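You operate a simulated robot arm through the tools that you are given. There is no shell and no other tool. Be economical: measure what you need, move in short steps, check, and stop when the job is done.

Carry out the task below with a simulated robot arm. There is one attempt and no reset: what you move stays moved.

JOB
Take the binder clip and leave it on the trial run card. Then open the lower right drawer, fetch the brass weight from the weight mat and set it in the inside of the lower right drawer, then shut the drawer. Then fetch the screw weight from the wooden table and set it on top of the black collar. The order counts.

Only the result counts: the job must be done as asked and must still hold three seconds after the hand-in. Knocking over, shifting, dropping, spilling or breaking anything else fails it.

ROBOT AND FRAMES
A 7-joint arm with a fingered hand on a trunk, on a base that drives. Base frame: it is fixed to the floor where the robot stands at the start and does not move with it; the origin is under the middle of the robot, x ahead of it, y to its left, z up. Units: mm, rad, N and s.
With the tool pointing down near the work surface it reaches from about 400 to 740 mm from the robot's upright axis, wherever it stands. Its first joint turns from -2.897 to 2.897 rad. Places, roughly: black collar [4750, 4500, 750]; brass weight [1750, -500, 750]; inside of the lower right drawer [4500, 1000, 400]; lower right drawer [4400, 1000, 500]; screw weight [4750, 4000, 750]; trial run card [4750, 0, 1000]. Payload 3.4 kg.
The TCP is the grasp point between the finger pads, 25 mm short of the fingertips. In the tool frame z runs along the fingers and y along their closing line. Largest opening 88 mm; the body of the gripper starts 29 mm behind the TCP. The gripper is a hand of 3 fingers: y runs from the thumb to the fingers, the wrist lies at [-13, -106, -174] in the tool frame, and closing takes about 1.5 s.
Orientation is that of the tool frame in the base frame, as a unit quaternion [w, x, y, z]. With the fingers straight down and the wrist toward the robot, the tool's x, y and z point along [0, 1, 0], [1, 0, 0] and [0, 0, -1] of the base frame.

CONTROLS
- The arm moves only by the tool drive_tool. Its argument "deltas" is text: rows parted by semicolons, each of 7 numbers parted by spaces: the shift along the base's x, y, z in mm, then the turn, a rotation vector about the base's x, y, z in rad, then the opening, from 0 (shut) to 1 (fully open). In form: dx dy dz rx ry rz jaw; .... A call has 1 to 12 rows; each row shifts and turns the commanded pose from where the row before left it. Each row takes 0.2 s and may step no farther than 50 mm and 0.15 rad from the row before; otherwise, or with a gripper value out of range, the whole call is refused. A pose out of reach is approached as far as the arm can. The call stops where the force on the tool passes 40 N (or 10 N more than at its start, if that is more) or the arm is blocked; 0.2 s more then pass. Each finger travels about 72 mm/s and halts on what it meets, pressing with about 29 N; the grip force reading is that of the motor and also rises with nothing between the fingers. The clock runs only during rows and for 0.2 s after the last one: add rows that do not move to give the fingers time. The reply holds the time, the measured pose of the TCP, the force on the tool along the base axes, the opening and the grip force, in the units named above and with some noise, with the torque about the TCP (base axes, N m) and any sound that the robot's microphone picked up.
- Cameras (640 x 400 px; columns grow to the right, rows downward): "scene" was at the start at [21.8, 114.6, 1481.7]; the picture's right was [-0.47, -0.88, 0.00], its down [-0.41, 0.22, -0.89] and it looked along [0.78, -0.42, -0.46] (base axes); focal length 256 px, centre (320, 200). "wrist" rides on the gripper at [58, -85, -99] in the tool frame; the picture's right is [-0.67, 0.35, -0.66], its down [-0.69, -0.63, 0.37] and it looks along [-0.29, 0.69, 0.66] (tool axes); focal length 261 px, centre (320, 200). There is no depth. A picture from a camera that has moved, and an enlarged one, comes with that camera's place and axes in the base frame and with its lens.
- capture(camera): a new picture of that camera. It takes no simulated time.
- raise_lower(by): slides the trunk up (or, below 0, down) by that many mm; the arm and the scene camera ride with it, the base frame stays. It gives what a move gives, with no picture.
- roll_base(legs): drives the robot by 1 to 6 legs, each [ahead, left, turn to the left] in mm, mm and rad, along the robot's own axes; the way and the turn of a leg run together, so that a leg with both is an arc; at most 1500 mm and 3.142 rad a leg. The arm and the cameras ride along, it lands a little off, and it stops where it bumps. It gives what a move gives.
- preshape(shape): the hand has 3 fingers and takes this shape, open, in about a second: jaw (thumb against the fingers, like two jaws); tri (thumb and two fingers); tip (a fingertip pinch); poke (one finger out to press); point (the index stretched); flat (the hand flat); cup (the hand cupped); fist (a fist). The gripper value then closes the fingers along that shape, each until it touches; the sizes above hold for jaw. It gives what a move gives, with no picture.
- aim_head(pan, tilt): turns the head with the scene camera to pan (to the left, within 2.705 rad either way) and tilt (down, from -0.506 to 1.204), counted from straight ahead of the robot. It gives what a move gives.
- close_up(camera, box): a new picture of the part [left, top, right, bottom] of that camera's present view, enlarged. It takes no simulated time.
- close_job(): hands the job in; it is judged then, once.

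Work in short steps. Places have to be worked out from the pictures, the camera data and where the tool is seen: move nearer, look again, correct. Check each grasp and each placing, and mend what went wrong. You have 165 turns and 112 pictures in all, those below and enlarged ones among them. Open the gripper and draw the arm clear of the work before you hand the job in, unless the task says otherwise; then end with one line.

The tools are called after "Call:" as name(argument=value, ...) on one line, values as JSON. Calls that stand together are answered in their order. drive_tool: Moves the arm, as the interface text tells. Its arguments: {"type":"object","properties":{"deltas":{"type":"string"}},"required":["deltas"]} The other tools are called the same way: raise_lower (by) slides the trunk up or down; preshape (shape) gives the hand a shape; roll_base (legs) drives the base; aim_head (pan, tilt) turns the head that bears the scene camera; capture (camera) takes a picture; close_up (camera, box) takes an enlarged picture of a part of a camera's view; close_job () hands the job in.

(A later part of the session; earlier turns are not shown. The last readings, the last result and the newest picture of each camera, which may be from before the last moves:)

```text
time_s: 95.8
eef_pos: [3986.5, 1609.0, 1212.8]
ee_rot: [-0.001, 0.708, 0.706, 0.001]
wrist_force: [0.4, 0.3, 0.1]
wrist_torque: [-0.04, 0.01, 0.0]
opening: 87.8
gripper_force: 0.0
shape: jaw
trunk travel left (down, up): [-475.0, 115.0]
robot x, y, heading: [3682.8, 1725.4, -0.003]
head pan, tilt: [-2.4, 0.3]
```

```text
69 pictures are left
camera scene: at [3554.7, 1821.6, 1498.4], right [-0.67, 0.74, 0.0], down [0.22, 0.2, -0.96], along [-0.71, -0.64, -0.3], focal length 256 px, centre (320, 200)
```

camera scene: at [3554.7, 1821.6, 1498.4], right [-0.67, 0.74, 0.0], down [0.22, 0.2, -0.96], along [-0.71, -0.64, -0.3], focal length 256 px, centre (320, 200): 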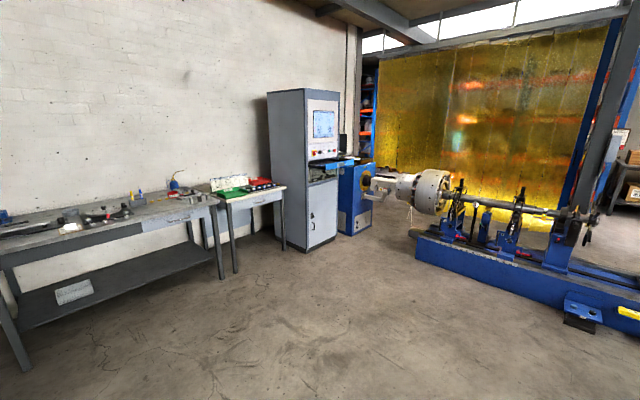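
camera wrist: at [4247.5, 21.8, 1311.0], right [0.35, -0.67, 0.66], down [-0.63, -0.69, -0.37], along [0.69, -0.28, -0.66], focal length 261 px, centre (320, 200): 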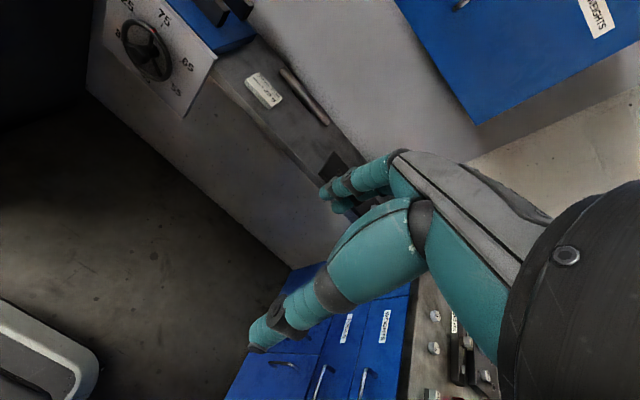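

Brass weight mat is confirmed on the small table at about (1750,-600). I zoom in on the central trolley table.

Call:
aim_head(pan=2.6, tilt=0.3)

Call:
close_up(camera="scene", box=[290, 185, 386, 245])

Call:
close_up(camera="scene", box=[380, 125, 640, 287])

```text
time_s: 99.7
eef_pos: [3986.2, 1609.1, 1213.6]
ee_rot: [0.0, 0.708, 0.706, 0.0]
wrist_force: [0.7, -0.5, 0.4]
wrist_torque: [0.0, 0.03, 0.0]
opening: 87.8
gripper_force: 0.1
shape: jaw
trunk travel left (down, up): [-475.0, 115.0]
robot x, y, heading: [3678.4, 1728.0, -0.003]
head pan, tilt: [2.601, 0.3]
```

```text
6.67 times, centred on (338, 215) of scene
camera zoom: at [3543.8, 1932.9, 1498.4], right [0.52, 0.86, 0.0], down [0.25, -0.15, -0.96], along [-0.82, 0.49, -0.3], focal length 1710 px, centre (200, 100)
```

zoom: 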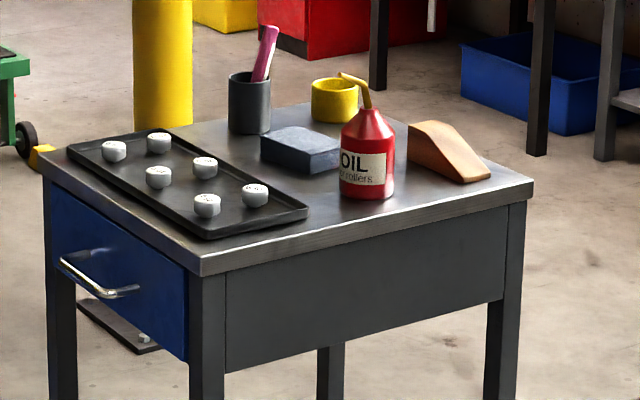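

```text
2.46 times, centred on (510, 206) of scene
camera zoom: at [3543.8, 1932.9, 1498.4], right [0.52, 0.86, 0.0], down [0.25, -0.15, -0.96], along [-0.82, 0.49, -0.3], focal length 631 px, centre (-148, 185)
```

zoom: 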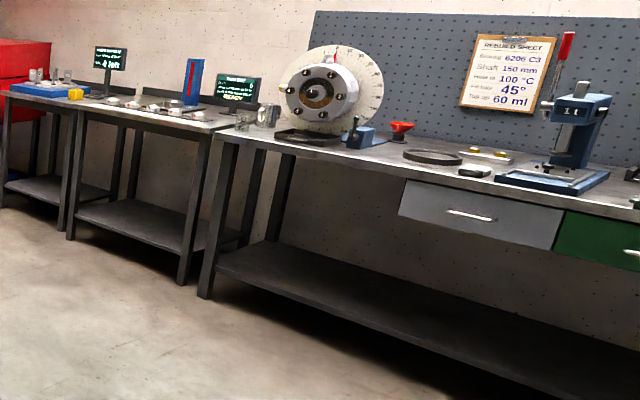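

No binder clip there; the remaining candidate area is the table with the job cards and weight mat. I drive there, facing it.

Call:
roll_base(legs=[[-700, -600, 0], [-750, -600, 0], [0, 0, -1.57]])

Call:
aim_head(pan=0.15, tilt=0.5)

Call:
capture(camera="scene")

```text
time_s: 113.2
eef_pos: [2113.7, 189.1, 1213.4]
ee_rot: [0.0, 1.0, -0.003, 0.0]
wrist_force: [-1.0, -0.5, 0.8]
wrist_torque: [0.0, -0.01, 0.01]
opening: 87.5
gripper_force: 0.1
shape: jaw
trunk travel left (down, up): [-475.0, 115.0]
robot x, y, heading: [2229.0, 490.4, -1.572]
head pan, tilt: [2.601, 0.3]
```

```text
time_s: 115.4
eef_pos: [2112.5, 188.0, 1213.7]
ee_rot: [0.0, 1.0, -0.002, 0.0]
wrist_force: [-0.3, -0.8, -1.1]
wrist_torque: [0.0, 0.0, 0.01]
opening: 87.5
gripper_force: 0.1
shape: jaw
trunk travel left (down, up): [-475.0, 115.0]
robot x, y, heading: [2232.4, 493.0, -1.582]
head pan, tilt: [0.15, 0.499]
```

```text
66 pictures are left
camera scene: at [2404.9, 461.4, 1480.0], right [-0.99, -0.14, 0.0], down [-0.07, 0.47, -0.88], along [0.13, -0.87, -0.48], focal length 256 px, centre (320, 200)
```

scene: 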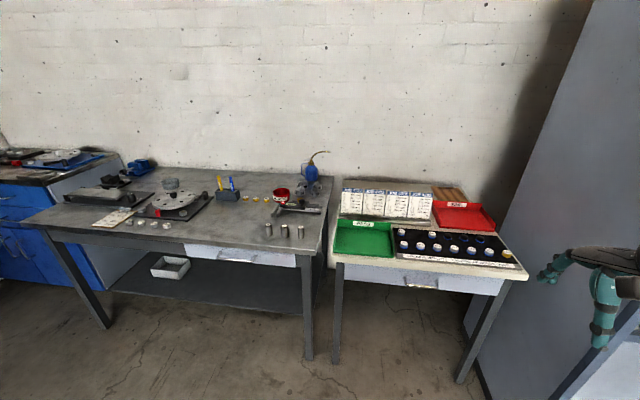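

Call:
close_up(camera="scene", box=[325, 170, 535, 301])

Call:
close_up(camera="scene", box=[50, 145, 250, 270])

Call:
close_up(camera="scene", box=[210, 140, 370, 240])

```text
3.05 times, centred on (430, 236) of scene
camera zoom: at [2404.9, 461.4, 1480.0], right [-0.99, -0.14, 0.0], down [-0.07, 0.47, -0.88], along [0.13, -0.87, -0.48], focal length 782 px, centre (-15, 92)
```

zoom: 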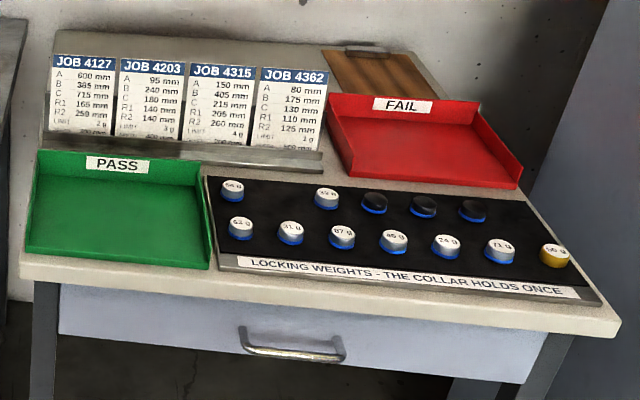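

```text
3.20 times, centred on (150, 208) of scene
camera zoom: at [2404.9, 461.4, 1480.0], right [-0.99, -0.14, 0.0], down [-0.07, 0.47, -0.88], along [0.13, -0.87, -0.48], focal length 821 px, centre (864, 176)
```

zoom: 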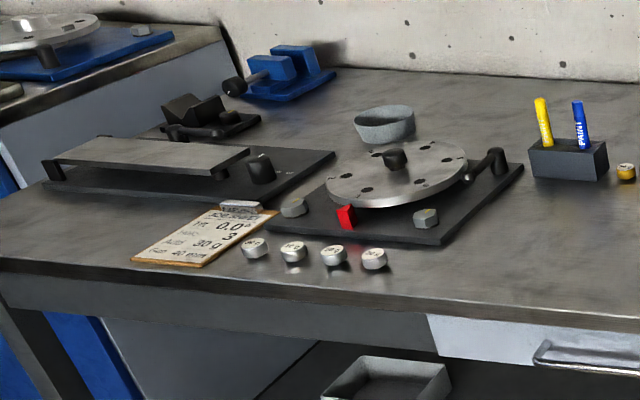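

```text
4.00 times, centred on (290, 190) of scene
camera zoom: at [2404.9, 461.4, 1480.0], right [-0.99, -0.14, 0.0], down [-0.07, 0.47, -0.88], along [0.13, -0.87, -0.48], focal length 1026 px, centre (440, 240)
```

zoom: 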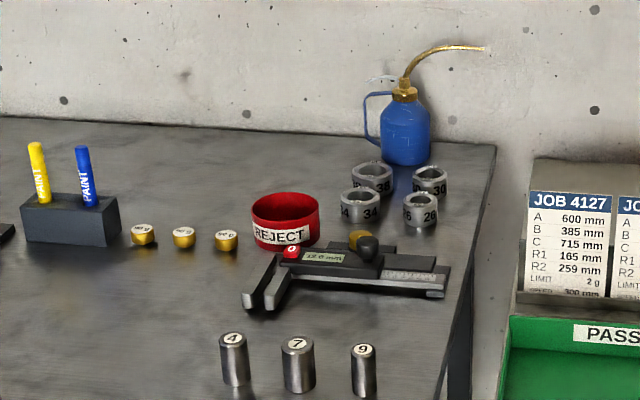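

The brass weight is the gold one at the mat's front right corner. Still no binder clip; I check the machine and its pull-out tray to the right.

Call:
aim_head(pan=-1.0, tilt=0.4)

Call:
capture(camera="scene")

```text
time_s: 116.8
eef_pos: [2112.5, 188.4, 1212.7]
ee_rot: [0.001, 1.0, -0.002, 0.0]
wrist_force: [-0.5, 0.4, -0.3]
wrist_torque: [0.01, -0.02, 0.0]
opening: 87.6
gripper_force: 0.0
shape: jaw
trunk travel left (down, up): [-475.0, 115.0]
robot x, y, heading: [2227.6, 491.1, -1.577]
head pan, tilt: [-1.0, 0.4]
```

```text
62 pictures are left
camera scene: at [2313.5, 501.7, 1489.2], right [-0.54, 0.84, 0.0], down [0.33, 0.21, -0.92], along [-0.78, -0.49, -0.39], focal length 256 px, centre (320, 200)
```

scene: 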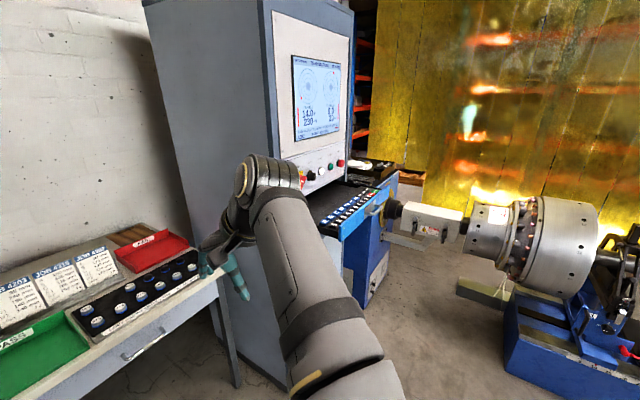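

No clip there. I drive back toward the wooden table / left tables to inspect them closely.

Call:
roll_base(legs=[[-1300, 700, 0], [-1200, 150, 0], [-650, 100, 1.577]])

Call:
aim_head(pan=1.5, tilt=0.4)

Call:
capture(camera="scene")

Call:
aim_head(pan=0.3, tilt=0.5)

Call:
capture(camera="scene")

```text
time_s: 133.6
eef_pos: [3057.0, 3334.4, 1213.3]
ee_rot: [0.0, 0.701, 0.713, 0.0]
wrist_force: [0.8, 0.1, -0.5]
wrist_torque: [0.0, -0.01, 0.02]
opening: 87.7
gripper_force: 0.1
shape: jaw
trunk travel left (down, up): [-475.0, 115.0]
robot x, y, heading: [2748.7, 3452.4, 0.022]
head pan, tilt: [-1.0, 0.4]
cut short: leg 3
```

```text
time_s: 135.9
eef_pos: [3057.4, 3336.7, 1212.8]
ee_rot: [-0.001, 0.701, 0.713, 0.0]
wrist_force: [0.5, -0.2, -0.7]
wrist_torque: [0.01, 0.02, -0.03]
opening: 87.5
gripper_force: 0.1
shape: jaw
trunk travel left (down, up): [-475.0, 115.0]
robot x, y, heading: [2748.2, 3445.0, 0.018]
head pan, tilt: [1.499, 0.4]
```

```text
61 pictures are left
camera scene: at [2693.8, 3696.1, 1489.1], right [1.0, -0.05, 0.0], down [-0.02, -0.39, -0.92], along [0.05, 0.92, -0.39], focal length 256 px, centre (320, 200)
```

scene: 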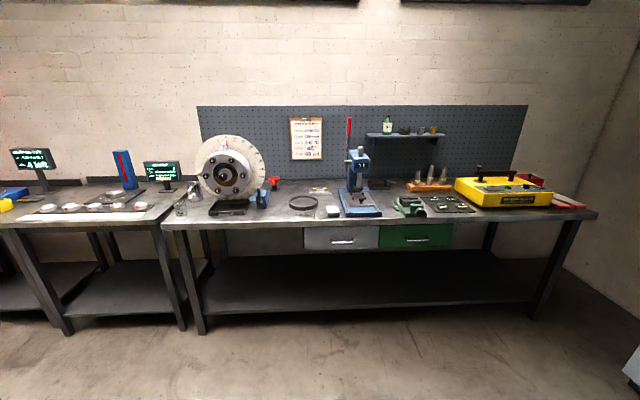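

```text
time_s: 137.3
eef_pos: [3058.5, 3335.1, 1213.5]
ee_rot: [-0.001, 0.7, 0.714, -0.001]
wrist_force: [0.3, -0.5, 0.1]
wrist_torque: [-0.01, -0.02, 0.01]
opening: 87.5
gripper_force: 0.1
shape: jaw
trunk travel left (down, up): [-475.0, 115.0]
robot x, y, heading: [2752.5, 3448.8, 0.022]
head pan, tilt: [0.3, 0.499]
```

```text
60 pictures are left
camera scene: at [2775.2, 3632.2, 1480.0], right [0.31, -0.95, 0.0], down [-0.45, -0.15, -0.88], along [0.83, 0.28, -0.48], focal length 256 px, centre (320, 200)
```

scene: 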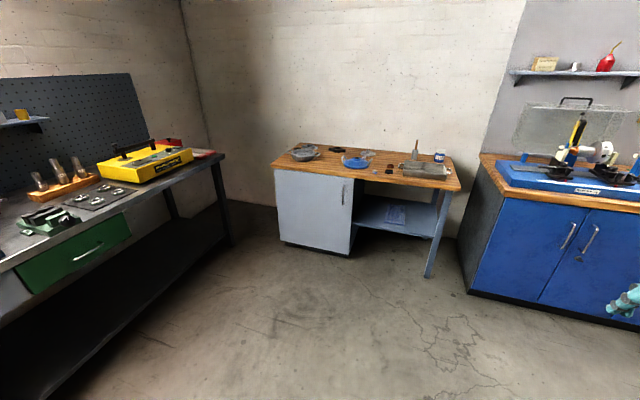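

Leg 3 was cut short, so I check the trolley behind me for contact, and zoom on the left table.

Call:
close_up(camera="scene", box=[270, 130, 470, 255])

Call:
aim_head(pan=2.7, tilt=0.7)

Call:
capture(camera="scene")

```text
3.20 times, centred on (370, 192) of scene
camera zoom: at [2775.2, 3632.2, 1480.0], right [0.31, -0.95, 0.0], down [-0.45, -0.15, -0.88], along [0.83, 0.28, -0.48], focal length 821 px, centre (160, 224)
```

zoom: 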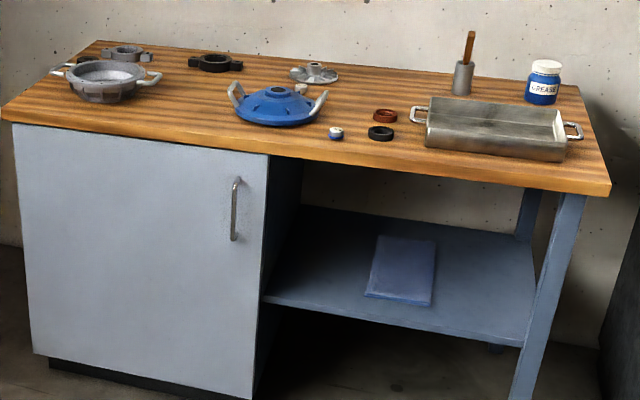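

```text
time_s: 139.5
eef_pos: [3057.1, 3335.9, 1213.0]
ee_rot: [0.0, 0.701, 0.714, 0.0]
wrist_force: [0.2, 0.0, 0.1]
wrist_torque: [0.03, 0.02, -0.02]
opening: 87.7
gripper_force: 0.0
shape: jaw
trunk travel left (down, up): [-475.0, 115.0]
robot x, y, heading: [2751.4, 3447.1, 0.016]
head pan, tilt: [2.7, 0.7]
```

```text
58 pictures are left
camera scene: at [2611.4, 3638.5, 1462.3], right [0.41, 0.91, 0.0], down [0.59, -0.26, -0.76], along [-0.7, 0.31, -0.64], focal length 256 px, centre (320, 200)
```

scene: 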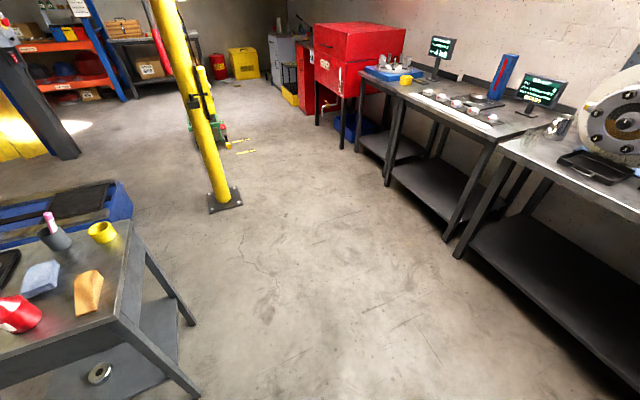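

The trolley looks undisturbed. I zoom in on the left-hand tables to look for the binder clip.

Call:
aim_head(pan=1.6, tilt=0.4)

Call:
close_up(camera="scene", box=[400, 120, 640, 270])

Call:
close_up(camera="scene", box=[200, 120, 440, 270])

Call:
close_up(camera="scene", box=[0, 120, 220, 258])

```text
time_s: 140.8
eef_pos: [3058.1, 3336.3, 1213.5]
ee_rot: [0.0, 0.7, 0.714, -0.001]
wrist_force: [-0.2, 0.1, 0.7]
wrist_torque: [0.04, 0.02, 0.01]
opening: 87.7
gripper_force: 0.1
shape: jaw
trunk travel left (down, up): [-475.0, 115.0]
robot x, y, heading: [2753.0, 3445.9, 0.023]
head pan, tilt: [1.6, 0.4]
```

```text
2.67 times, centred on (520, 195) of scene
camera zoom: at [2684.3, 3696.1, 1489.1], right [1.0, 0.05, 0.0], down [0.02, -0.39, -0.92], along [-0.05, 0.92, -0.39], focal length 684 px, centre (-213, 213)
```

zoom: 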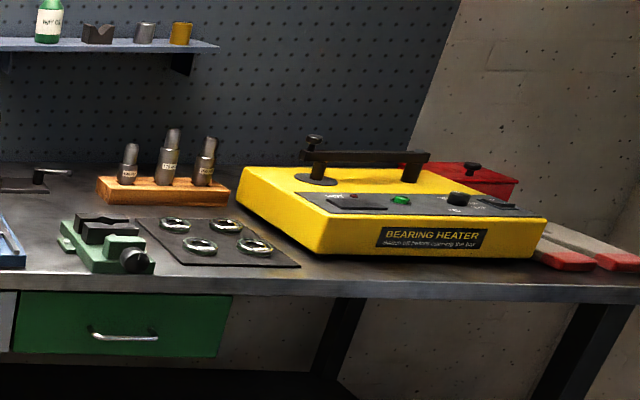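

```text
2.67 times, centred on (320, 195) of scene
camera zoom: at [2684.3, 3696.1, 1489.1], right [1.0, 0.05, 0.0], down [0.02, -0.39, -0.92], along [-0.05, 0.92, -0.39], focal length 684 px, centre (320, 213)
```

zoom: 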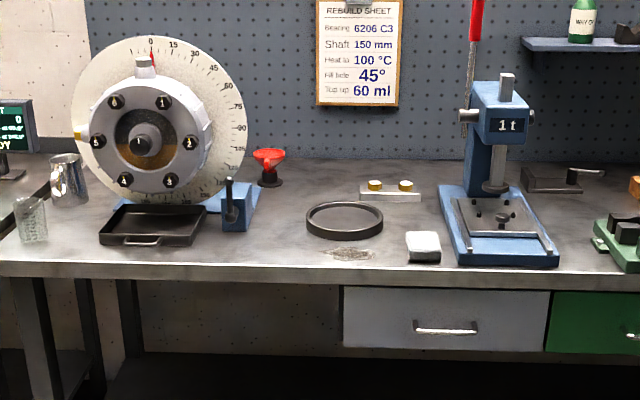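

```text
2.90 times, centred on (110, 189) of scene
camera zoom: at [2684.3, 3696.1, 1489.1], right [1.0, 0.05, 0.0], down [0.02, -0.39, -0.92], along [-0.05, 0.92, -0.39], focal length 744 px, centre (929, 232)
```

zoom: 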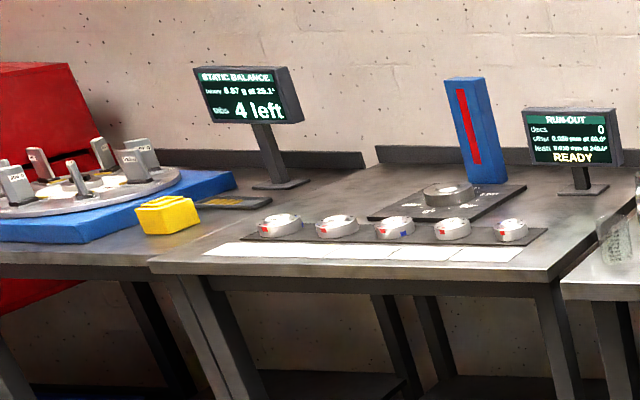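

No clip there. On reflection, the shelf's black mat has three evenly spaced items — a tiny dark object, a brass ring and a nut — so the dark one may be the clip. I return to that shelf to view it up close.

Call:
roll_base(legs=[[300, -1250, 0], [350, -1250, 0], [180, -350, 0], [310, -540, -0.02]])

Call:
aim_head(pan=-0.15, tilt=0.7)

Call:
capture(camera="scene")

```text
time_s: 158.4
eef_pos: [4229.2, -31.4, 1212.5]
ee_rot: [0.001, 0.716, 0.698, 0.0]
wrist_force: [0.5, 0.3, 0.7]
wrist_torque: [-0.04, -0.02, -0.01]
opening: 87.4
gripper_force: 0.1
shape: jaw
trunk travel left (down, up): [-475.0, 115.0]
robot x, y, heading: [3927.7, 91.3, -0.023]
head pan, tilt: [1.6, 0.4]
```

```text
time_s: 160.2
eef_pos: [4229.9, -31.8, 1213.3]
ee_rot: [0.0, 0.715, 0.699, 0.0]
wrist_force: [-0.3, 0.6, -0.4]
wrist_torque: [-0.01, -0.01, -0.01]
opening: 87.6
gripper_force: 0.2
shape: jaw
trunk travel left (down, up): [-475.0, 115.0]
robot x, y, heading: [3925.2, 92.8, -0.029]
head pan, tilt: [-0.15, 0.7]
```

```text
54 pictures are left
camera scene: at [3955.9, 236.2, 1462.3], right [-0.17, -0.99, 0.0], down [-0.63, 0.11, -0.77], along [0.75, -0.13, -0.64], focal length 256 px, centre (320, 200)
```

scene: 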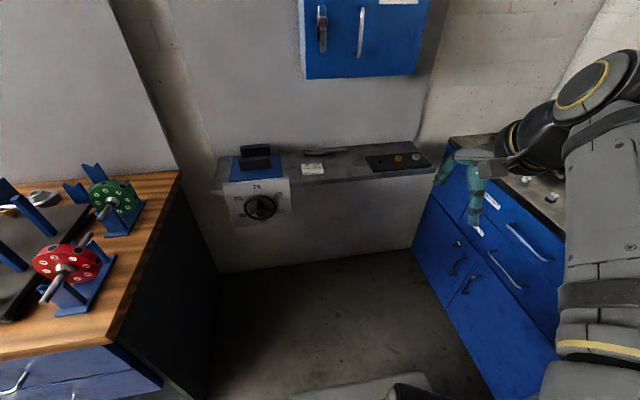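

Triangulation puts the shelf at z≈880, card near (4830,115). I drive ahead so the shelf is in reach.

Call:
roll_base(legs=[[310, -30, 0.027]])

Call:
aim_head(pan=-0.2, tilt=0.75)

Call:
capture(camera="scene")

```text
time_s: 162.3
eef_pos: [4532.7, -52.4, 1213.4]
ee_rot: [0.0, 0.702, 0.712, 0.0]
wrist_force: [0.1, -0.5, -0.3]
wrist_torque: [0.01, 0.0, -0.03]
opening: 87.7
gripper_force: 0.3
shape: jaw
trunk travel left (down, up): [-475.0, 115.0]
robot x, y, heading: [4222.8, 57.7, 0.012]
head pan, tilt: [-0.15, 0.7]
```

```text
time_s: 162.9
eef_pos: [4531.8, -50.6, 1212.4]
ee_rot: [0.0, 0.701, 0.713, 0.0]
wrist_force: [-0.1, -0.4, -0.2]
wrist_torque: [-0.02, 0.0, 0.0]
opening: 87.3
gripper_force: 0.1
shape: jaw
trunk travel left (down, up): [-475.0, 115.0]
robot x, y, heading: [4225.5, 61.1, 0.014]
head pan, tilt: [-0.201, 0.75]
```

```text
53 pictures are left
camera scene: at [4245.6, 202.6, 1458.1], right [-0.18, -0.98, 0.0], down [-0.67, 0.13, -0.73], along [0.72, -0.14, -0.68], focal length 256 px, centre (320, 200)
```

scene: 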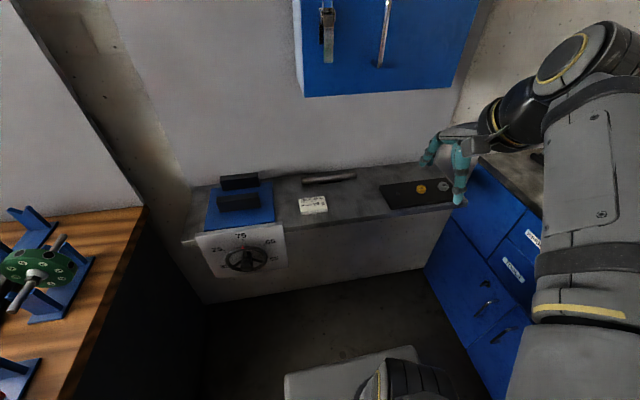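

I zoom on mat and card from here for identification and triangulation.

Call:
close_up(camera="scene", box=[290, 165, 450, 265])

Call:
close_up(camera="scene", box=[376, 175, 424, 205])

```text
4.00 times, centred on (370, 215) of scene
camera zoom: at [4245.6, 202.6, 1458.1], right [-0.18, -0.98, 0.0], down [-0.67, 0.13, -0.73], along [0.72, -0.14, -0.68], focal length 1026 px, centre (120, 140)
```

zoom: 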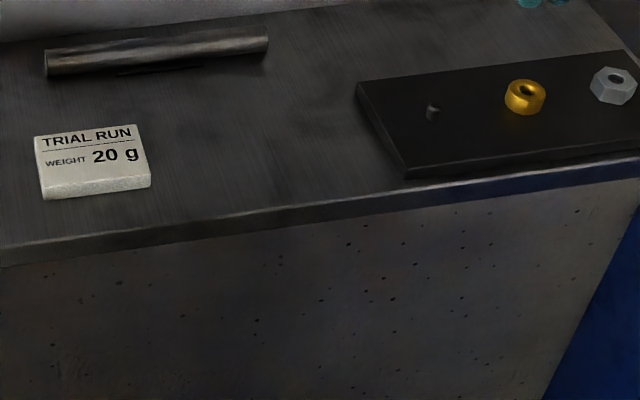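

```text
13.33 times, centred on (400, 190) of scene
camera zoom: at [4245.6, 202.6, 1458.1], right [-0.18, -0.98, 0.0], down [-0.67, 0.13, -0.73], along [0.72, -0.14, -0.68], focal length 3420 px, centre (-747, 333)
```

zoom: 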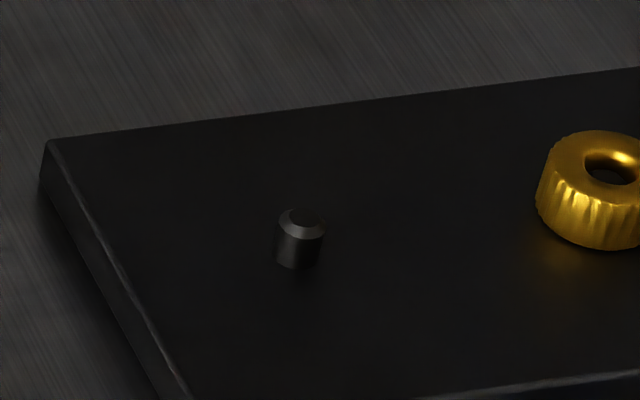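

That is a grub screw, not a binder clip. The cabinet top to my right was partly hidden by the arm; I look at it from here.

Call:
aim_head(pan=-1.3, tilt=0.7)

Call:
capture(camera="scene")

Call:
capture(camera="wrist")

```text
time_s: 164.2
eef_pos: [4531.8, -50.7, 1213.3]
ee_rot: [-0.001, 0.702, 0.712, 0.0]
wrist_force: [-0.3, 0.3, -0.8]
wrist_torque: [-0.01, -0.04, 0.03]
opening: 87.5
gripper_force: 0.2
shape: jaw
trunk travel left (down, up): [-475.0, 115.0]
robot x, y, heading: [4220.3, 60.0, 0.015]
head pan, tilt: [-1.3, 0.7]
```

```text
50 pictures are left
camera scene: at [4188.0, 136.4, 1462.3], right [-0.96, -0.28, 0.0], down [-0.18, 0.62, -0.76], along [0.22, -0.73, -0.64], focal length 256 px, centre (320, 200)
```

scene: 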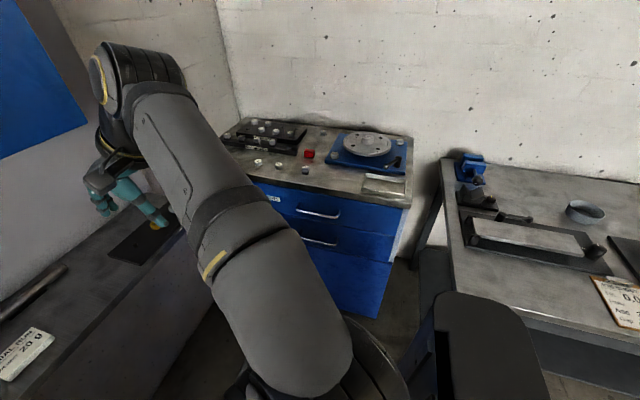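

```text
49 pictures are left
camera wrist: at [4445.4, 6.3, 1311.0], right [0.36, -0.66, 0.66], down [-0.62, -0.69, -0.37], along [0.7, -0.28, -0.66], focal length 261 px, centre (320, 200)
```

wrist: 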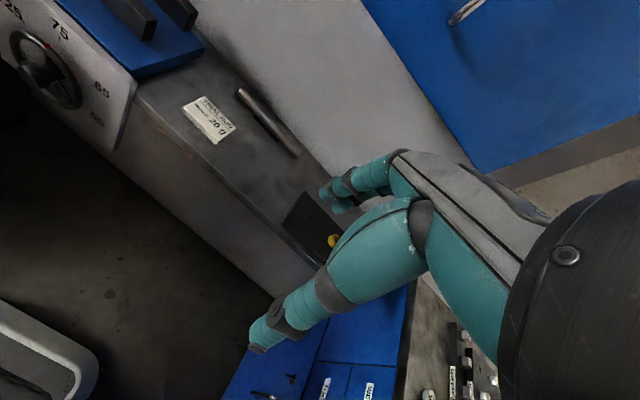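

I zoom on the cabinet top from this better angle.

Call:
close_up(camera="scene", box=[215, 105, 415, 230])

```text
3.20 times, centred on (315, 168) of scene
camera zoom: at [4188.0, 136.4, 1462.3], right [-0.96, -0.28, 0.0], down [-0.18, 0.62, -0.76], along [0.22, -0.73, -0.64], focal length 821 px, centre (336, 304)
```

zoom: 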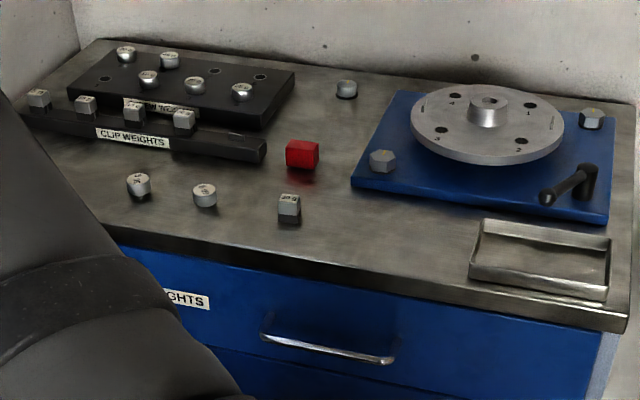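

No binder clip there. The start cart's tray (next to the scale) was never inspected closely and it is where I began, so I drive to the near side of the machine to look over at it.

Call:
roll_base(legs=[[-600, 400, 0], [-1000, 120, 0], [-900, 120, 0]])

Call:
aim_head(pan=-2.45, tilt=0.55)

Call:
capture(camera="scene")

```text
time_s: 177.3
eef_pos: [2043.0, 607.0, 1214.8]
ee_rot: [0.001, 0.721, 0.693, -0.001]
wrist_force: [0.0, -0.4, 0.1]
wrist_torque: [0.02, 0.0, -0.01]
opening: 87.7
gripper_force: 0.2
shape: jaw
trunk travel left (down, up): [-475.0, 115.0]
robot x, y, heading: [1743.8, 732.6, -0.041]
head pan, tilt: [-1.3, 0.7]
```

```text
time_s: 178.7
eef_pos: [2044.4, 605.8, 1213.5]
ee_rot: [0.001, 0.72, 0.694, -0.001]
wrist_force: [-0.2, 0.0, -0.1]
wrist_torque: [-0.06, 0.01, 0.0]
opening: 87.5
gripper_force: 0.0
shape: jaw
trunk travel left (down, up): [-475.0, 115.0]
robot x, y, heading: [1741.9, 734.8, -0.039]
head pan, tilt: [-2.45, 0.55]
```

```text
47 pictures are left
camera scene: at [1619.0, 839.8, 1475.4], right [-0.61, 0.79, 0.0], down [0.41, 0.32, -0.85], along [-0.68, -0.52, -0.52], focal length 256 px, centre (320, 200)
```

scene: 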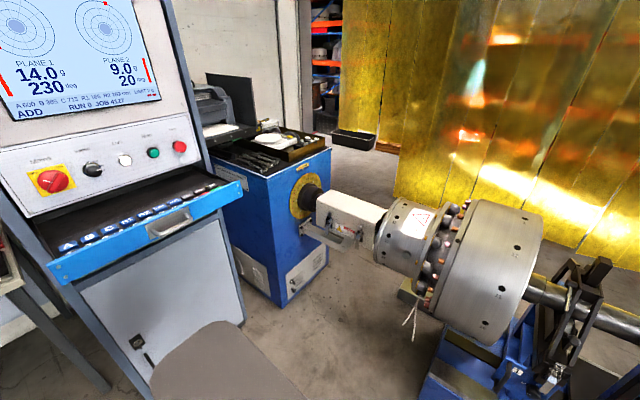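

Zooming on the cart top and the machine's pull-out tray.

Call:
close_up(camera="scene", box=[200, 110, 328, 190])

Call:
close_up(camera="scene", box=[20, 140, 260, 290])

```text
5.00 times, centred on (264, 150) of scene
camera zoom: at [1619.0, 839.8, 1475.4], right [-0.61, 0.79, 0.0], down [0.41, 0.32, -0.85], along [-0.68, -0.52, -0.52], focal length 1283 px, centre (600, 450)
```

zoom: 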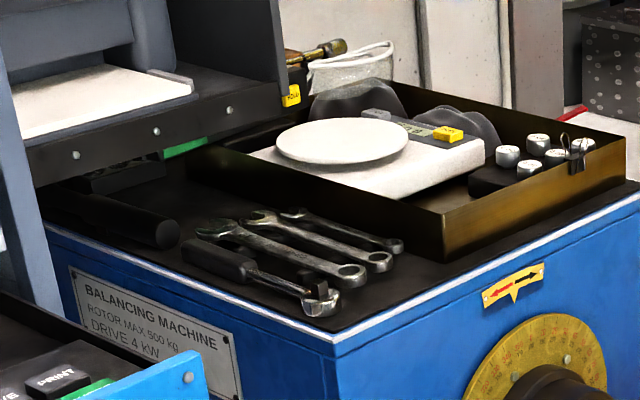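

```text
2.67 times, centred on (140, 215) of scene
camera zoom: at [1619.0, 839.8, 1475.4], right [-0.61, 0.79, 0.0], down [0.41, 0.32, -0.85], along [-0.68, -0.52, -0.52], focal length 684 px, centre (800, 160)
```

zoom: 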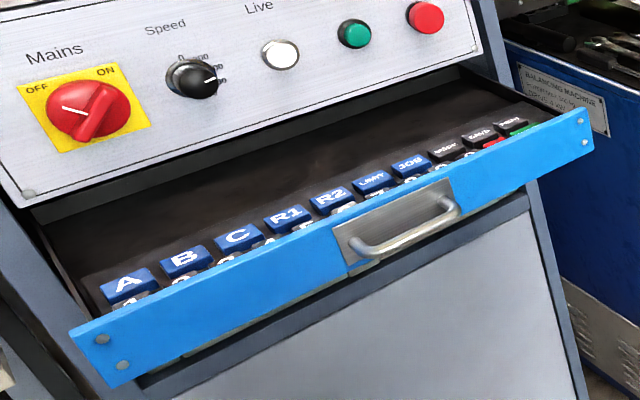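

Found it: a black binder clip with wire handles is clamped on the rim of the cart's tray, at the front-left corner near where I started. I drive back round the lathe to the start position.

Call:
roll_base(legs=[[1100, 1100, 0.04], [0, 1500, 0], [-200, 850, 0], [-1150, 50, 0], [-1300, 0, 0]])

```text
refused: leg 1 is longer than a leg can be; nothing moved
```

Call:
roll_base(legs=[[1000, 1000, 0.04], [100, 1450, 0], [-200, 950, 0], [-1150, 50, 0], [-1280, 0, 0]])

```text
time_s: 208.7
eef_pos: [443.9, 3935.6, 1213.2]
ee_rot: [0.0, 0.677, 0.736, 0.0]
wrist_force: [-0.1, 0.4, -0.3]
wrist_torque: [0.02, 0.0, 0.0]
opening: 87.5
gripper_force: 0.1
shape: jaw
trunk travel left (down, up): [-475.0, 115.0]
robot x, y, heading: [131.5, 4027.0, 0.082]
head pan, tilt: [-2.45, 0.55]
```

I straighten the heading and thread back through the gap to the start position in reverse.

Call:
roll_base(legs=[[0, 0, -0.082], [10, -770, 0], [-290, -330, 0], [-120, -380, 0], [0, -1200, 0]])

```text
time_s: 223.3
eef_pos: [-26.6, 1249.1, 1213.5]
ee_rot: [0.0, 0.724, 0.69, -0.001]
wrist_force: [0.3, 0.0, 0.8]
wrist_torque: [0.01, -0.02, 0.0]
opening: 87.6
gripper_force: 0.0
shape: jaw
trunk travel left (down, up): [-475.0, 115.0]
robot x, y, heading: [-326.0, 1383.6, -0.049]
head pan, tilt: [-2.45, 0.55]
```

Call:
roll_base(legs=[[0, 0, 0.049], [90, -1290, 0], [200, -70, 0]])

Call:
aim_head(pan=-0.35, tilt=0.8)

Call:
capture(camera="scene")

```text
time_s: 231.5
eef_pos: [265.2, -120.5, 1212.4]
ee_rot: [0.0, 0.707, 0.707, 0.0]
wrist_force: [-0.1, -0.1, -0.4]
wrist_torque: [0.03, -0.02, -0.01]
opening: 87.4
gripper_force: 0.0
shape: jaw
trunk travel left (down, up): [-475.0, 115.0]
robot x, y, heading: [-39.2, -2.5, 0.005]
head pan, tilt: [-2.45, 0.55]
```

```text
time_s: 233.5
eef_pos: [263.5, -118.8, 1212.4]
ee_rot: [-0.001, 0.707, 0.707, 0.0]
wrist_force: [0.2, 0.4, 0.0]
wrist_torque: [0.0, -0.02, 0.0]
opening: 87.6
gripper_force: 0.1
shape: jaw
trunk travel left (down, up): [-475.0, 115.0]
robot x, y, heading: [-39.8, -3.8, 0.001]
head pan, tilt: [-0.351, 0.799]
```

```text
44 pictures are left
camera scene: at [-24.3, 127.8, 1454.1], right [-0.34, -0.94, 0.0], down [-0.67, 0.25, -0.7], along [0.65, -0.24, -0.72], focal length 256 px, centre (320, 200)
```

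scene: 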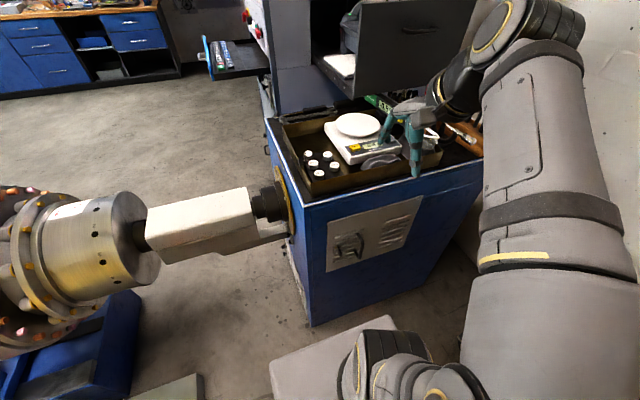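

Call:
close_up(camera="scene", box=[260, 105, 388, 215])

```text
3.64 times, centred on (324, 160) of scene
camera zoom: at [-24.3, 127.8, 1454.1], right [-0.34, -0.94, 0.0], down [-0.67, 0.25, -0.7], along [0.65, -0.24, -0.72], focal length 933 px, centre (306, 346)
```

zoom: 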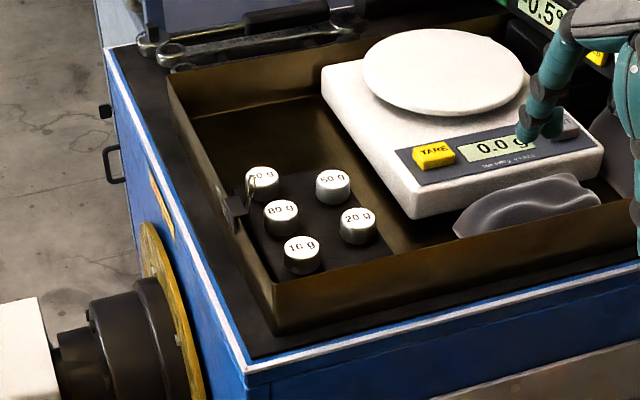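

Two rays intersect cleanly: the clip is at about (533, -22, 1015) on the left rim. I move the hand above it, staying ~115 mm higher, and look with the wrist camera.

Call:
drive_tool(deltas="40 16 0 0 0 0 0.6; 45 16 0 0 0 0 0.6; 45 16 0 0 0 0 0.6; 45 16 -15 0 0 0 0.6; 45 16 -25 0 0 0 0.6; 45 17 -30 0 0 0 0.6; 0 0 0 0 0 0 0.6")

Call:
capture(camera="wrist")

```text
refused: row 5 steps farther than a row can; nothing moved
```

```text
42 pictures are left
camera wrist: at [178.1, -60.3, 1311.0], right [0.35, -0.67, 0.66], down [-0.63, -0.69, -0.37], along [0.69, -0.29, -0.66], focal length 261 px, centre (320, 200)
```

wrist: 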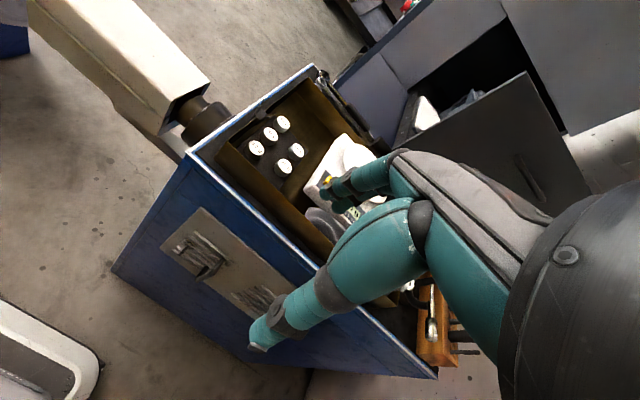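

Call:
drive_tool(deltas="40 14 0 0 0 0 0.6; 40 14 0 0 0 0 0.6; 40 14 0 0 0 0 0.6; 40 14 -15 0 0 0 0.6; 40 14 -20 0 0 0 0.6; 40 14 -20 0 0 0 0.6; 30 13 -25 0 0 0 0.6; 0 0 0 0 0 0 0.6")

Call:
capture(camera="wrist")

```text
time_s: 235.3
eef_pos: [534.2, -19.2, 1135.2]
ee_rot: [0.0, 0.707, 0.708, 0.0]
wrist_force: [0.2, 0.5, 0.0]
wrist_torque: [0.01, 0.02, -0.01]
opening: 53.4
gripper_force: 0.1
shape: jaw
trunk travel left (down, up): [-475.0, 115.0]
robot x, y, heading: [-45.6, 1.4, 0.003]
head pan, tilt: [-0.351, 0.799]
```

```text
41 pictures are left
camera wrist: at [449.5, 38.9, 1232.5], right [0.35, -0.67, 0.66], down [-0.63, -0.69, -0.37], along [0.69, -0.29, -0.66], focal length 261 px, centre (320, 200)
```

wrist: 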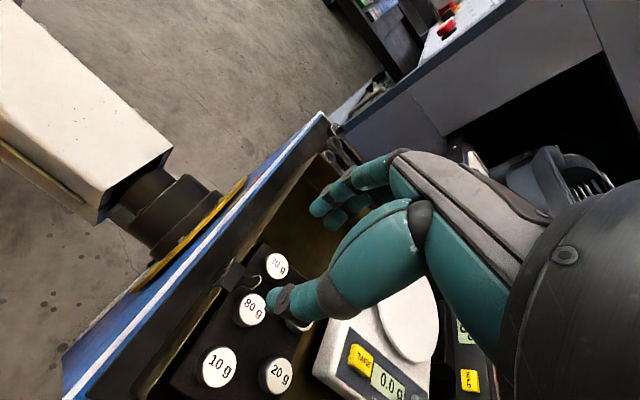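

Call:
close_up(camera="wrist", box=[190, 220, 318, 300])

```text
5.00 times, centred on (254, 260) of wrist
camera zoom: at [449.5, 38.9, 1232.5], right [0.35, -0.67, 0.66], down [-0.63, -0.69, -0.37], along [0.69, -0.29, -0.66], focal length 1303 px, centre (650, -100)
```

zoom: 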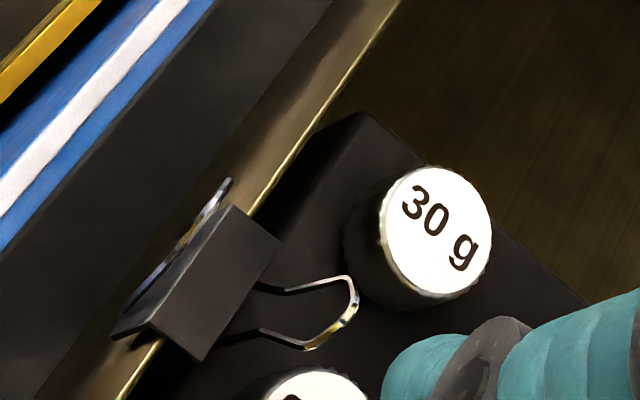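

The clip straddles the rim: spine (~24 mm along x, ~11 across y) on top at about (533,-18,1016), wire handles flared in a V up to z≈1029; neighbouring weights have tops at z≈1005. I turn the hand 90° so it closes across the rim, staying high.

Call:
drive_tool(deltas="0 0 0 0 0 0.143 0.7; 0 0 0 0 0 0.143 0.7; 0 0 0 0 0 0.143 0.7; 0 0 0 0 0 0.143 0.7; 0 0 0 0 0 0.143 0.7; 0 0 0 0 0 0.143 0.7; 0 0 0 0 0 0.143 0.7; 0 0 0 0 0 0.143 0.7; 0 0 0 0 0 0.143 0.7; 0 0 0 0 0 0.143 0.7; 0 0 0 0 0 0.141 0.7; 0 0 0 0 0 0 0.7")

Call:
capture(camera="wrist")

```text
time_s: 237.9
eef_pos: [487.5, -23.4, 1116.6]
ee_rot: [0.0, 0.005, 1.0, 0.0]
wrist_force: [-0.5, 0.1, -0.8]
wrist_torque: [0.02, -0.01, -0.02]
opening: 61.5
gripper_force: 0.1
shape: jaw
out of reach, approached as far as the arm can: row 8, 9, 10, 11
trunk travel left (down, up): [-475.0, 115.0]
robot x, y, heading: [-42.0, 1.0, -0.002]
head pan, tilt: [-0.351, 0.799]
```

```text
39 pictures are left
camera wrist: at [429.0, -106.0, 1214.2], right [0.67, 0.34, 0.66], down [0.68, -0.64, -0.37], along [0.29, 0.69, -0.66], focal length 261 px, centre (320, 200)
```

wrist: 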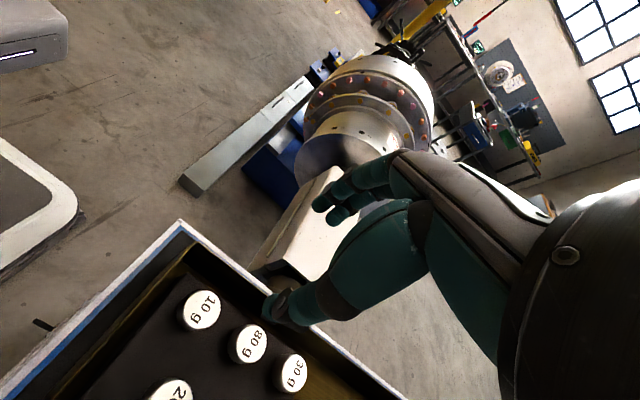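

The turned pose is slightly out of reach, so I roll 80 mm closer to the cart.

Call:
roll_base(legs=[[80, 0, 0]])

Call:
drive_tool(deltas="0 0 0 0 0 0 0.7")

```text
time_s: 239.0
eef_pos: [565.2, -21.9, 1115.6]
ee_rot: [0.001, 0.006, 1.0, 0.0]
wrist_force: [0.1, -0.1, -0.3]
wrist_torque: [-0.05, 0.0, -0.02]
opening: 61.4
gripper_force: 0.1
shape: jaw
trunk travel left (down, up): [-475.0, 115.0]
robot x, y, heading: [35.9, -4.5, 0.002]
head pan, tilt: [-0.351, 0.799]
```

```text
time_s: 239.4
eef_pos: [565.7, -22.8, 1115.3]
ee_rot: [0.0, 0.005, 1.0, -0.001]
wrist_force: [0.2, -0.2, -0.2]
wrist_torque: [0.03, 0.02, -0.01]
opening: 61.5
gripper_force: 0.2
shape: jaw
trunk travel left (down, up): [-475.0, 115.0]
robot x, y, heading: [40.0, -3.1, 0.005]
head pan, tilt: [-0.351, 0.799]
```

Now I set the hand to (534,-18) at z≈1080 and look.

Call:
drive_tool(deltas="-16 2 -18 0 0 0 0.62; -16 3 -18 0 0 0 0.62; 0 0 0 0 0 0 0.62; 0 0 0 0 0 0 0.62")

Call:
capture(camera="wrist")

```text
time_s: 240.4
eef_pos: [536.2, -16.1, 1079.2]
ee_rot: [0.0, 0.005, 1.0, -0.001]
wrist_force: [-0.7, 0.3, -0.2]
wrist_torque: [0.0, -0.01, -0.02]
opening: 55.1
gripper_force: 0.0
shape: jaw
trunk travel left (down, up): [-475.0, 115.0]
robot x, y, heading: [35.5, -2.0, 0.002]
head pan, tilt: [-0.351, 0.799]
```

```text
38 pictures are left
camera wrist: at [476.2, -99.8, 1178.2], right [0.67, 0.34, 0.66], down [0.68, -0.64, -0.37], along [0.29, 0.69, -0.66], focal length 261 px, centre (320, 200)
```

wrist: 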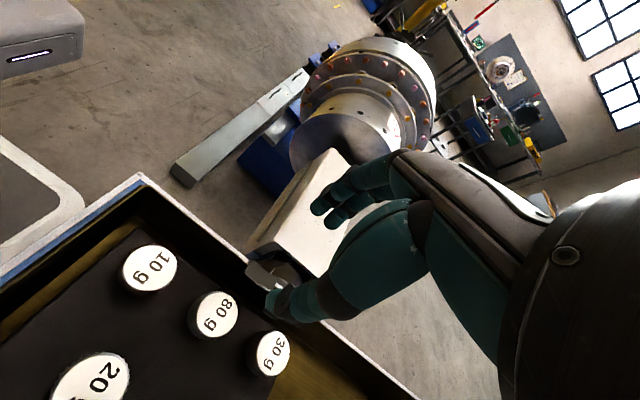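

Call:
close_up(camera="wrist", box=[210, 225, 338, 305])

```text
5.00 times, centred on (274, 265) of wrist
camera zoom: at [476.2, -99.8, 1178.2], right [0.67, 0.34, 0.66], down [0.68, -0.64, -0.37], along [0.29, 0.69, -0.66], focal length 1303 px, centre (550, -125)
```

zoom: 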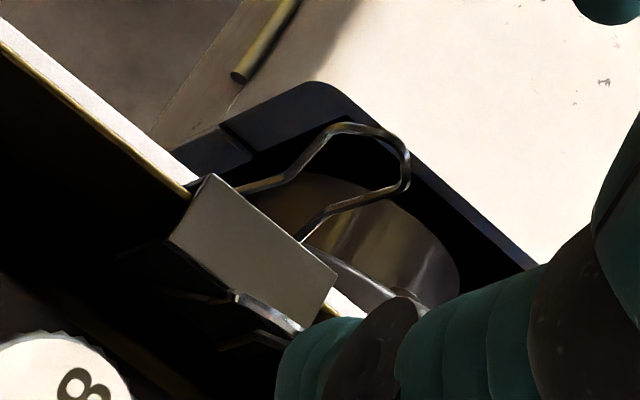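

Refined: spine centre at about (537,-20,1009), handle tips spread to y≈-38 and ≈0 at z≈1017. I lower to TCP z≈1033 (tips just above the weights) and close gently on the handles.

Call:
drive_tool(deltas="0 -2 -16 0 0 0 0.57; 1 -2 -16 0 0 0 0.57; 0 0 -14 0 0 0 0.57; 0 0 0 0 0 0 0.57")

Call:
drive_tool(deltas="0 0 0 0 0 0 0.4; 0 0 0 0 0 0 0.3; 0 0 0 0 0 0 0.2; 0 0 0 0 0 0 0.1; 0 0 0 0 0 0 0; 0 0 0 0 0 0 0")

Call:
close_up(camera="wrist", box=[210, 205, 370, 305])

```text
time_s: 241.4
eef_pos: [535.5, -20.1, 1036.2]
ee_rot: [0.0, 0.005, 1.0, 0.001]
wrist_force: [0.1, -0.2, 0.3]
wrist_torque: [0.01, 0.03, 0.02]
opening: 50.7
gripper_force: 0.1
shape: jaw
trunk travel left (down, up): [-475.0, 115.0]
robot x, y, heading: [36.7, -1.9, 0.005]
head pan, tilt: [-0.351, 0.799]
```

```text
time_s: 242.8
eef_pos: [535.2, -20.2, 1035.5]
ee_rot: [0.0, 0.005, 1.0, 0.001]
wrist_force: [-2.8, -2.8, -0.8]
wrist_torque: [0.0, 0.07, 0.05]
opening: 17.4
gripper_force: 28.8
shape: jaw
trunk travel left (down, up): [-475.0, 115.0]
robot x, y, heading: [36.3, -3.0, 0.005]
head pan, tilt: [-0.351, 0.799]
```

```text
4.00 times, centred on (290, 255) of wrist
camera zoom: at [475.8, -104.4, 1133.5], right [0.67, 0.34, 0.66], down [0.68, -0.64, -0.37], along [0.29, 0.69, -0.66], focal length 1043 px, centre (440, -20)
```

zoom: 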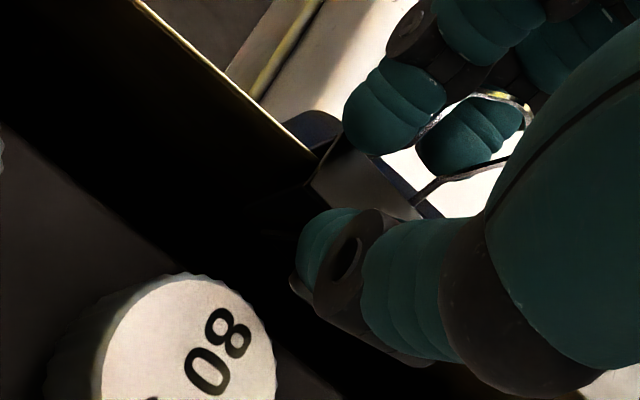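

The fingers stopped at 17 mm with 29 N, so something is held. I lift gently and check.

Call:
drive_tool(deltas="0 0 8 0 0 0 0; 0 0 10 0 0 0 0; 0 0 15 0 0 0 0; 0 0 20 0 0 0 0; 0 0 20 0 0 0 0; 0 0 20 0 0 0 0")

Call:
close_up(camera="wrist", box=[180, 175, 380, 300])

```text
time_s: 244.2
eef_pos: [533.0, -20.8, 1125.6]
ee_rot: [0.0, 0.006, 1.0, 0.0]
wrist_force: [-0.3, -0.7, -0.3]
wrist_torque: [-0.04, -0.01, -0.01]
opening: 16.9
gripper_force: 28.9
shape: jaw
trunk travel left (down, up): [-475.0, 115.0]
robot x, y, heading: [37.5, -4.3, -0.001]
head pan, tilt: [-0.351, 0.799]
```

```text
3.20 times, centred on (280, 238) of wrist
camera zoom: at [475.0, -104.4, 1224.5], right [0.67, 0.34, 0.66], down [0.68, -0.64, -0.37], along [0.29, 0.69, -0.66], focal length 834 px, centre (448, 80)
```

zoom: 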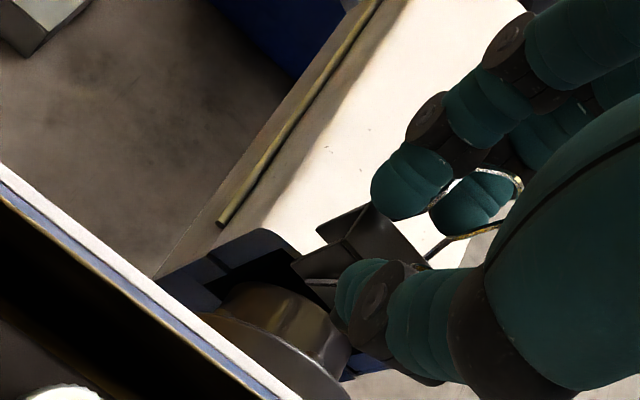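

The clip is held clear of the rim. I retract the hand to the travel pose, turning the wrist back toward the robot.

Call:
drive_tool(deltas="-10 -5 15 0 0 -0.131 0; -15 -8 10 0 0 -0.131 0; -17 -8 8 0 0 -0.131 0; -17 -8 7 0 0 -0.131 0; -17 -9 7 0 0 -0.131 0; -17 -9 7 0 0 -0.131 0; -17 -9 7 0 0 -0.131 0; -17 -9 7 0 0 -0.131 0; -17 -9 7 0 0 -0.131 0; -17 -9 7 0 0 -0.131 0; -17 -9 5 0 0 -0.131 0; -15 -8 5 0 0 -0.13 0")

Call:
capture(camera="wrist")

```text
time_s: 246.8
eef_pos: [341.0, -120.5, 1217.3]
ee_rot: [-0.001, 0.712, 0.702, 0.0]
wrist_force: [-0.2, 0.2, 0.1]
wrist_torque: [0.02, -0.01, 0.0]
opening: 17.0
gripper_force: 29.1
shape: jaw
trunk travel left (down, up): [-475.0, 115.0]
robot x, y, heading: [35.3, -5.8, -0.0]
head pan, tilt: [-0.351, 0.799]
```

```text
34 pictures are left
camera wrist: at [255.3, -60.5, 1316.3], right [0.34, -0.68, 0.66], down [-0.64, -0.68, -0.37], along [0.69, -0.29, -0.66], focal length 261 px, centre (320, 200)
```

wrist: 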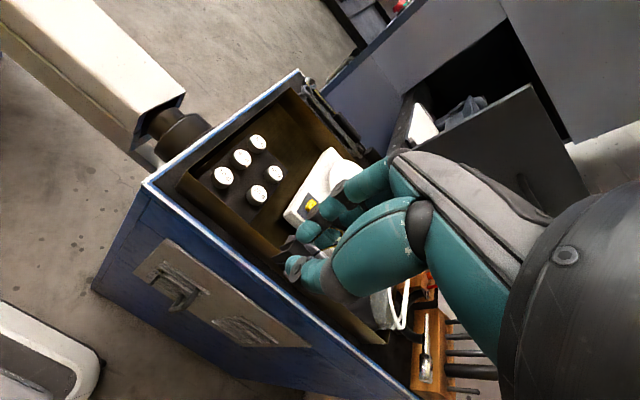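

Clip is still in the grip. Driving back around the lathe in stages.

Call:
roll_base(legs=[[-235, 100, 0], [-50, 1300, 0], [0, 1130, 0]])

```text
time_s: 260.3
eef_pos: [45.7, 2456.3, 1219.2]
ee_rot: [0.0, 0.706, 0.708, -0.001]
wrist_force: [-0.1, 0.3, 0.1]
wrist_torque: [0.01, 0.05, 0.01]
opening: 17.0
gripper_force: 29.2
shape: jaw
trunk travel left (down, up): [-475.0, 115.0]
robot x, y, heading: [-260.0, 2568.0, 0.01]
head pan, tilt: [-0.351, 0.799]
```

Call:
roll_base(legs=[[120, 360, -0.01], [285, 330, 0], [0, 950, 0], [1350, 0, 0]])

```text
time_s: 275.6
eef_pos: [1761.8, 4081.8, 1218.5]
ee_rot: [-0.001, 0.708, 0.707, 0.0]
wrist_force: [0.6, 0.3, -0.4]
wrist_torque: [0.0, -0.02, 0.0]
opening: 17.2
gripper_force: 28.7
shape: jaw
trunk travel left (down, up): [-475.0, 115.0]
robot x, y, heading: [1460.8, 4201.8, 0.009]
head pan, tilt: [-0.351, 0.799]
```

Call:
roll_base(legs=[[1290, -210, 0], [150, -1400, -0.009], [350, -1400, 0], [400, -620, 0], [210, -460, 0]])

```text
time_s: 302.2
eef_pos: [3966.0, -195.4, 1217.4]
ee_rot: [-0.001, 0.744, 0.669, 0.0]
wrist_force: [-0.9, 1.1, -1.5]
wrist_torque: [0.01, -0.01, 0.02]
opening: 17.0
gripper_force: 29.0
shape: jaw
trunk travel left (down, up): [-475.0, 115.0]
robot x, y, heading: [3673.1, -52.9, -0.096]
head pan, tilt: [-0.351, 0.799]
```

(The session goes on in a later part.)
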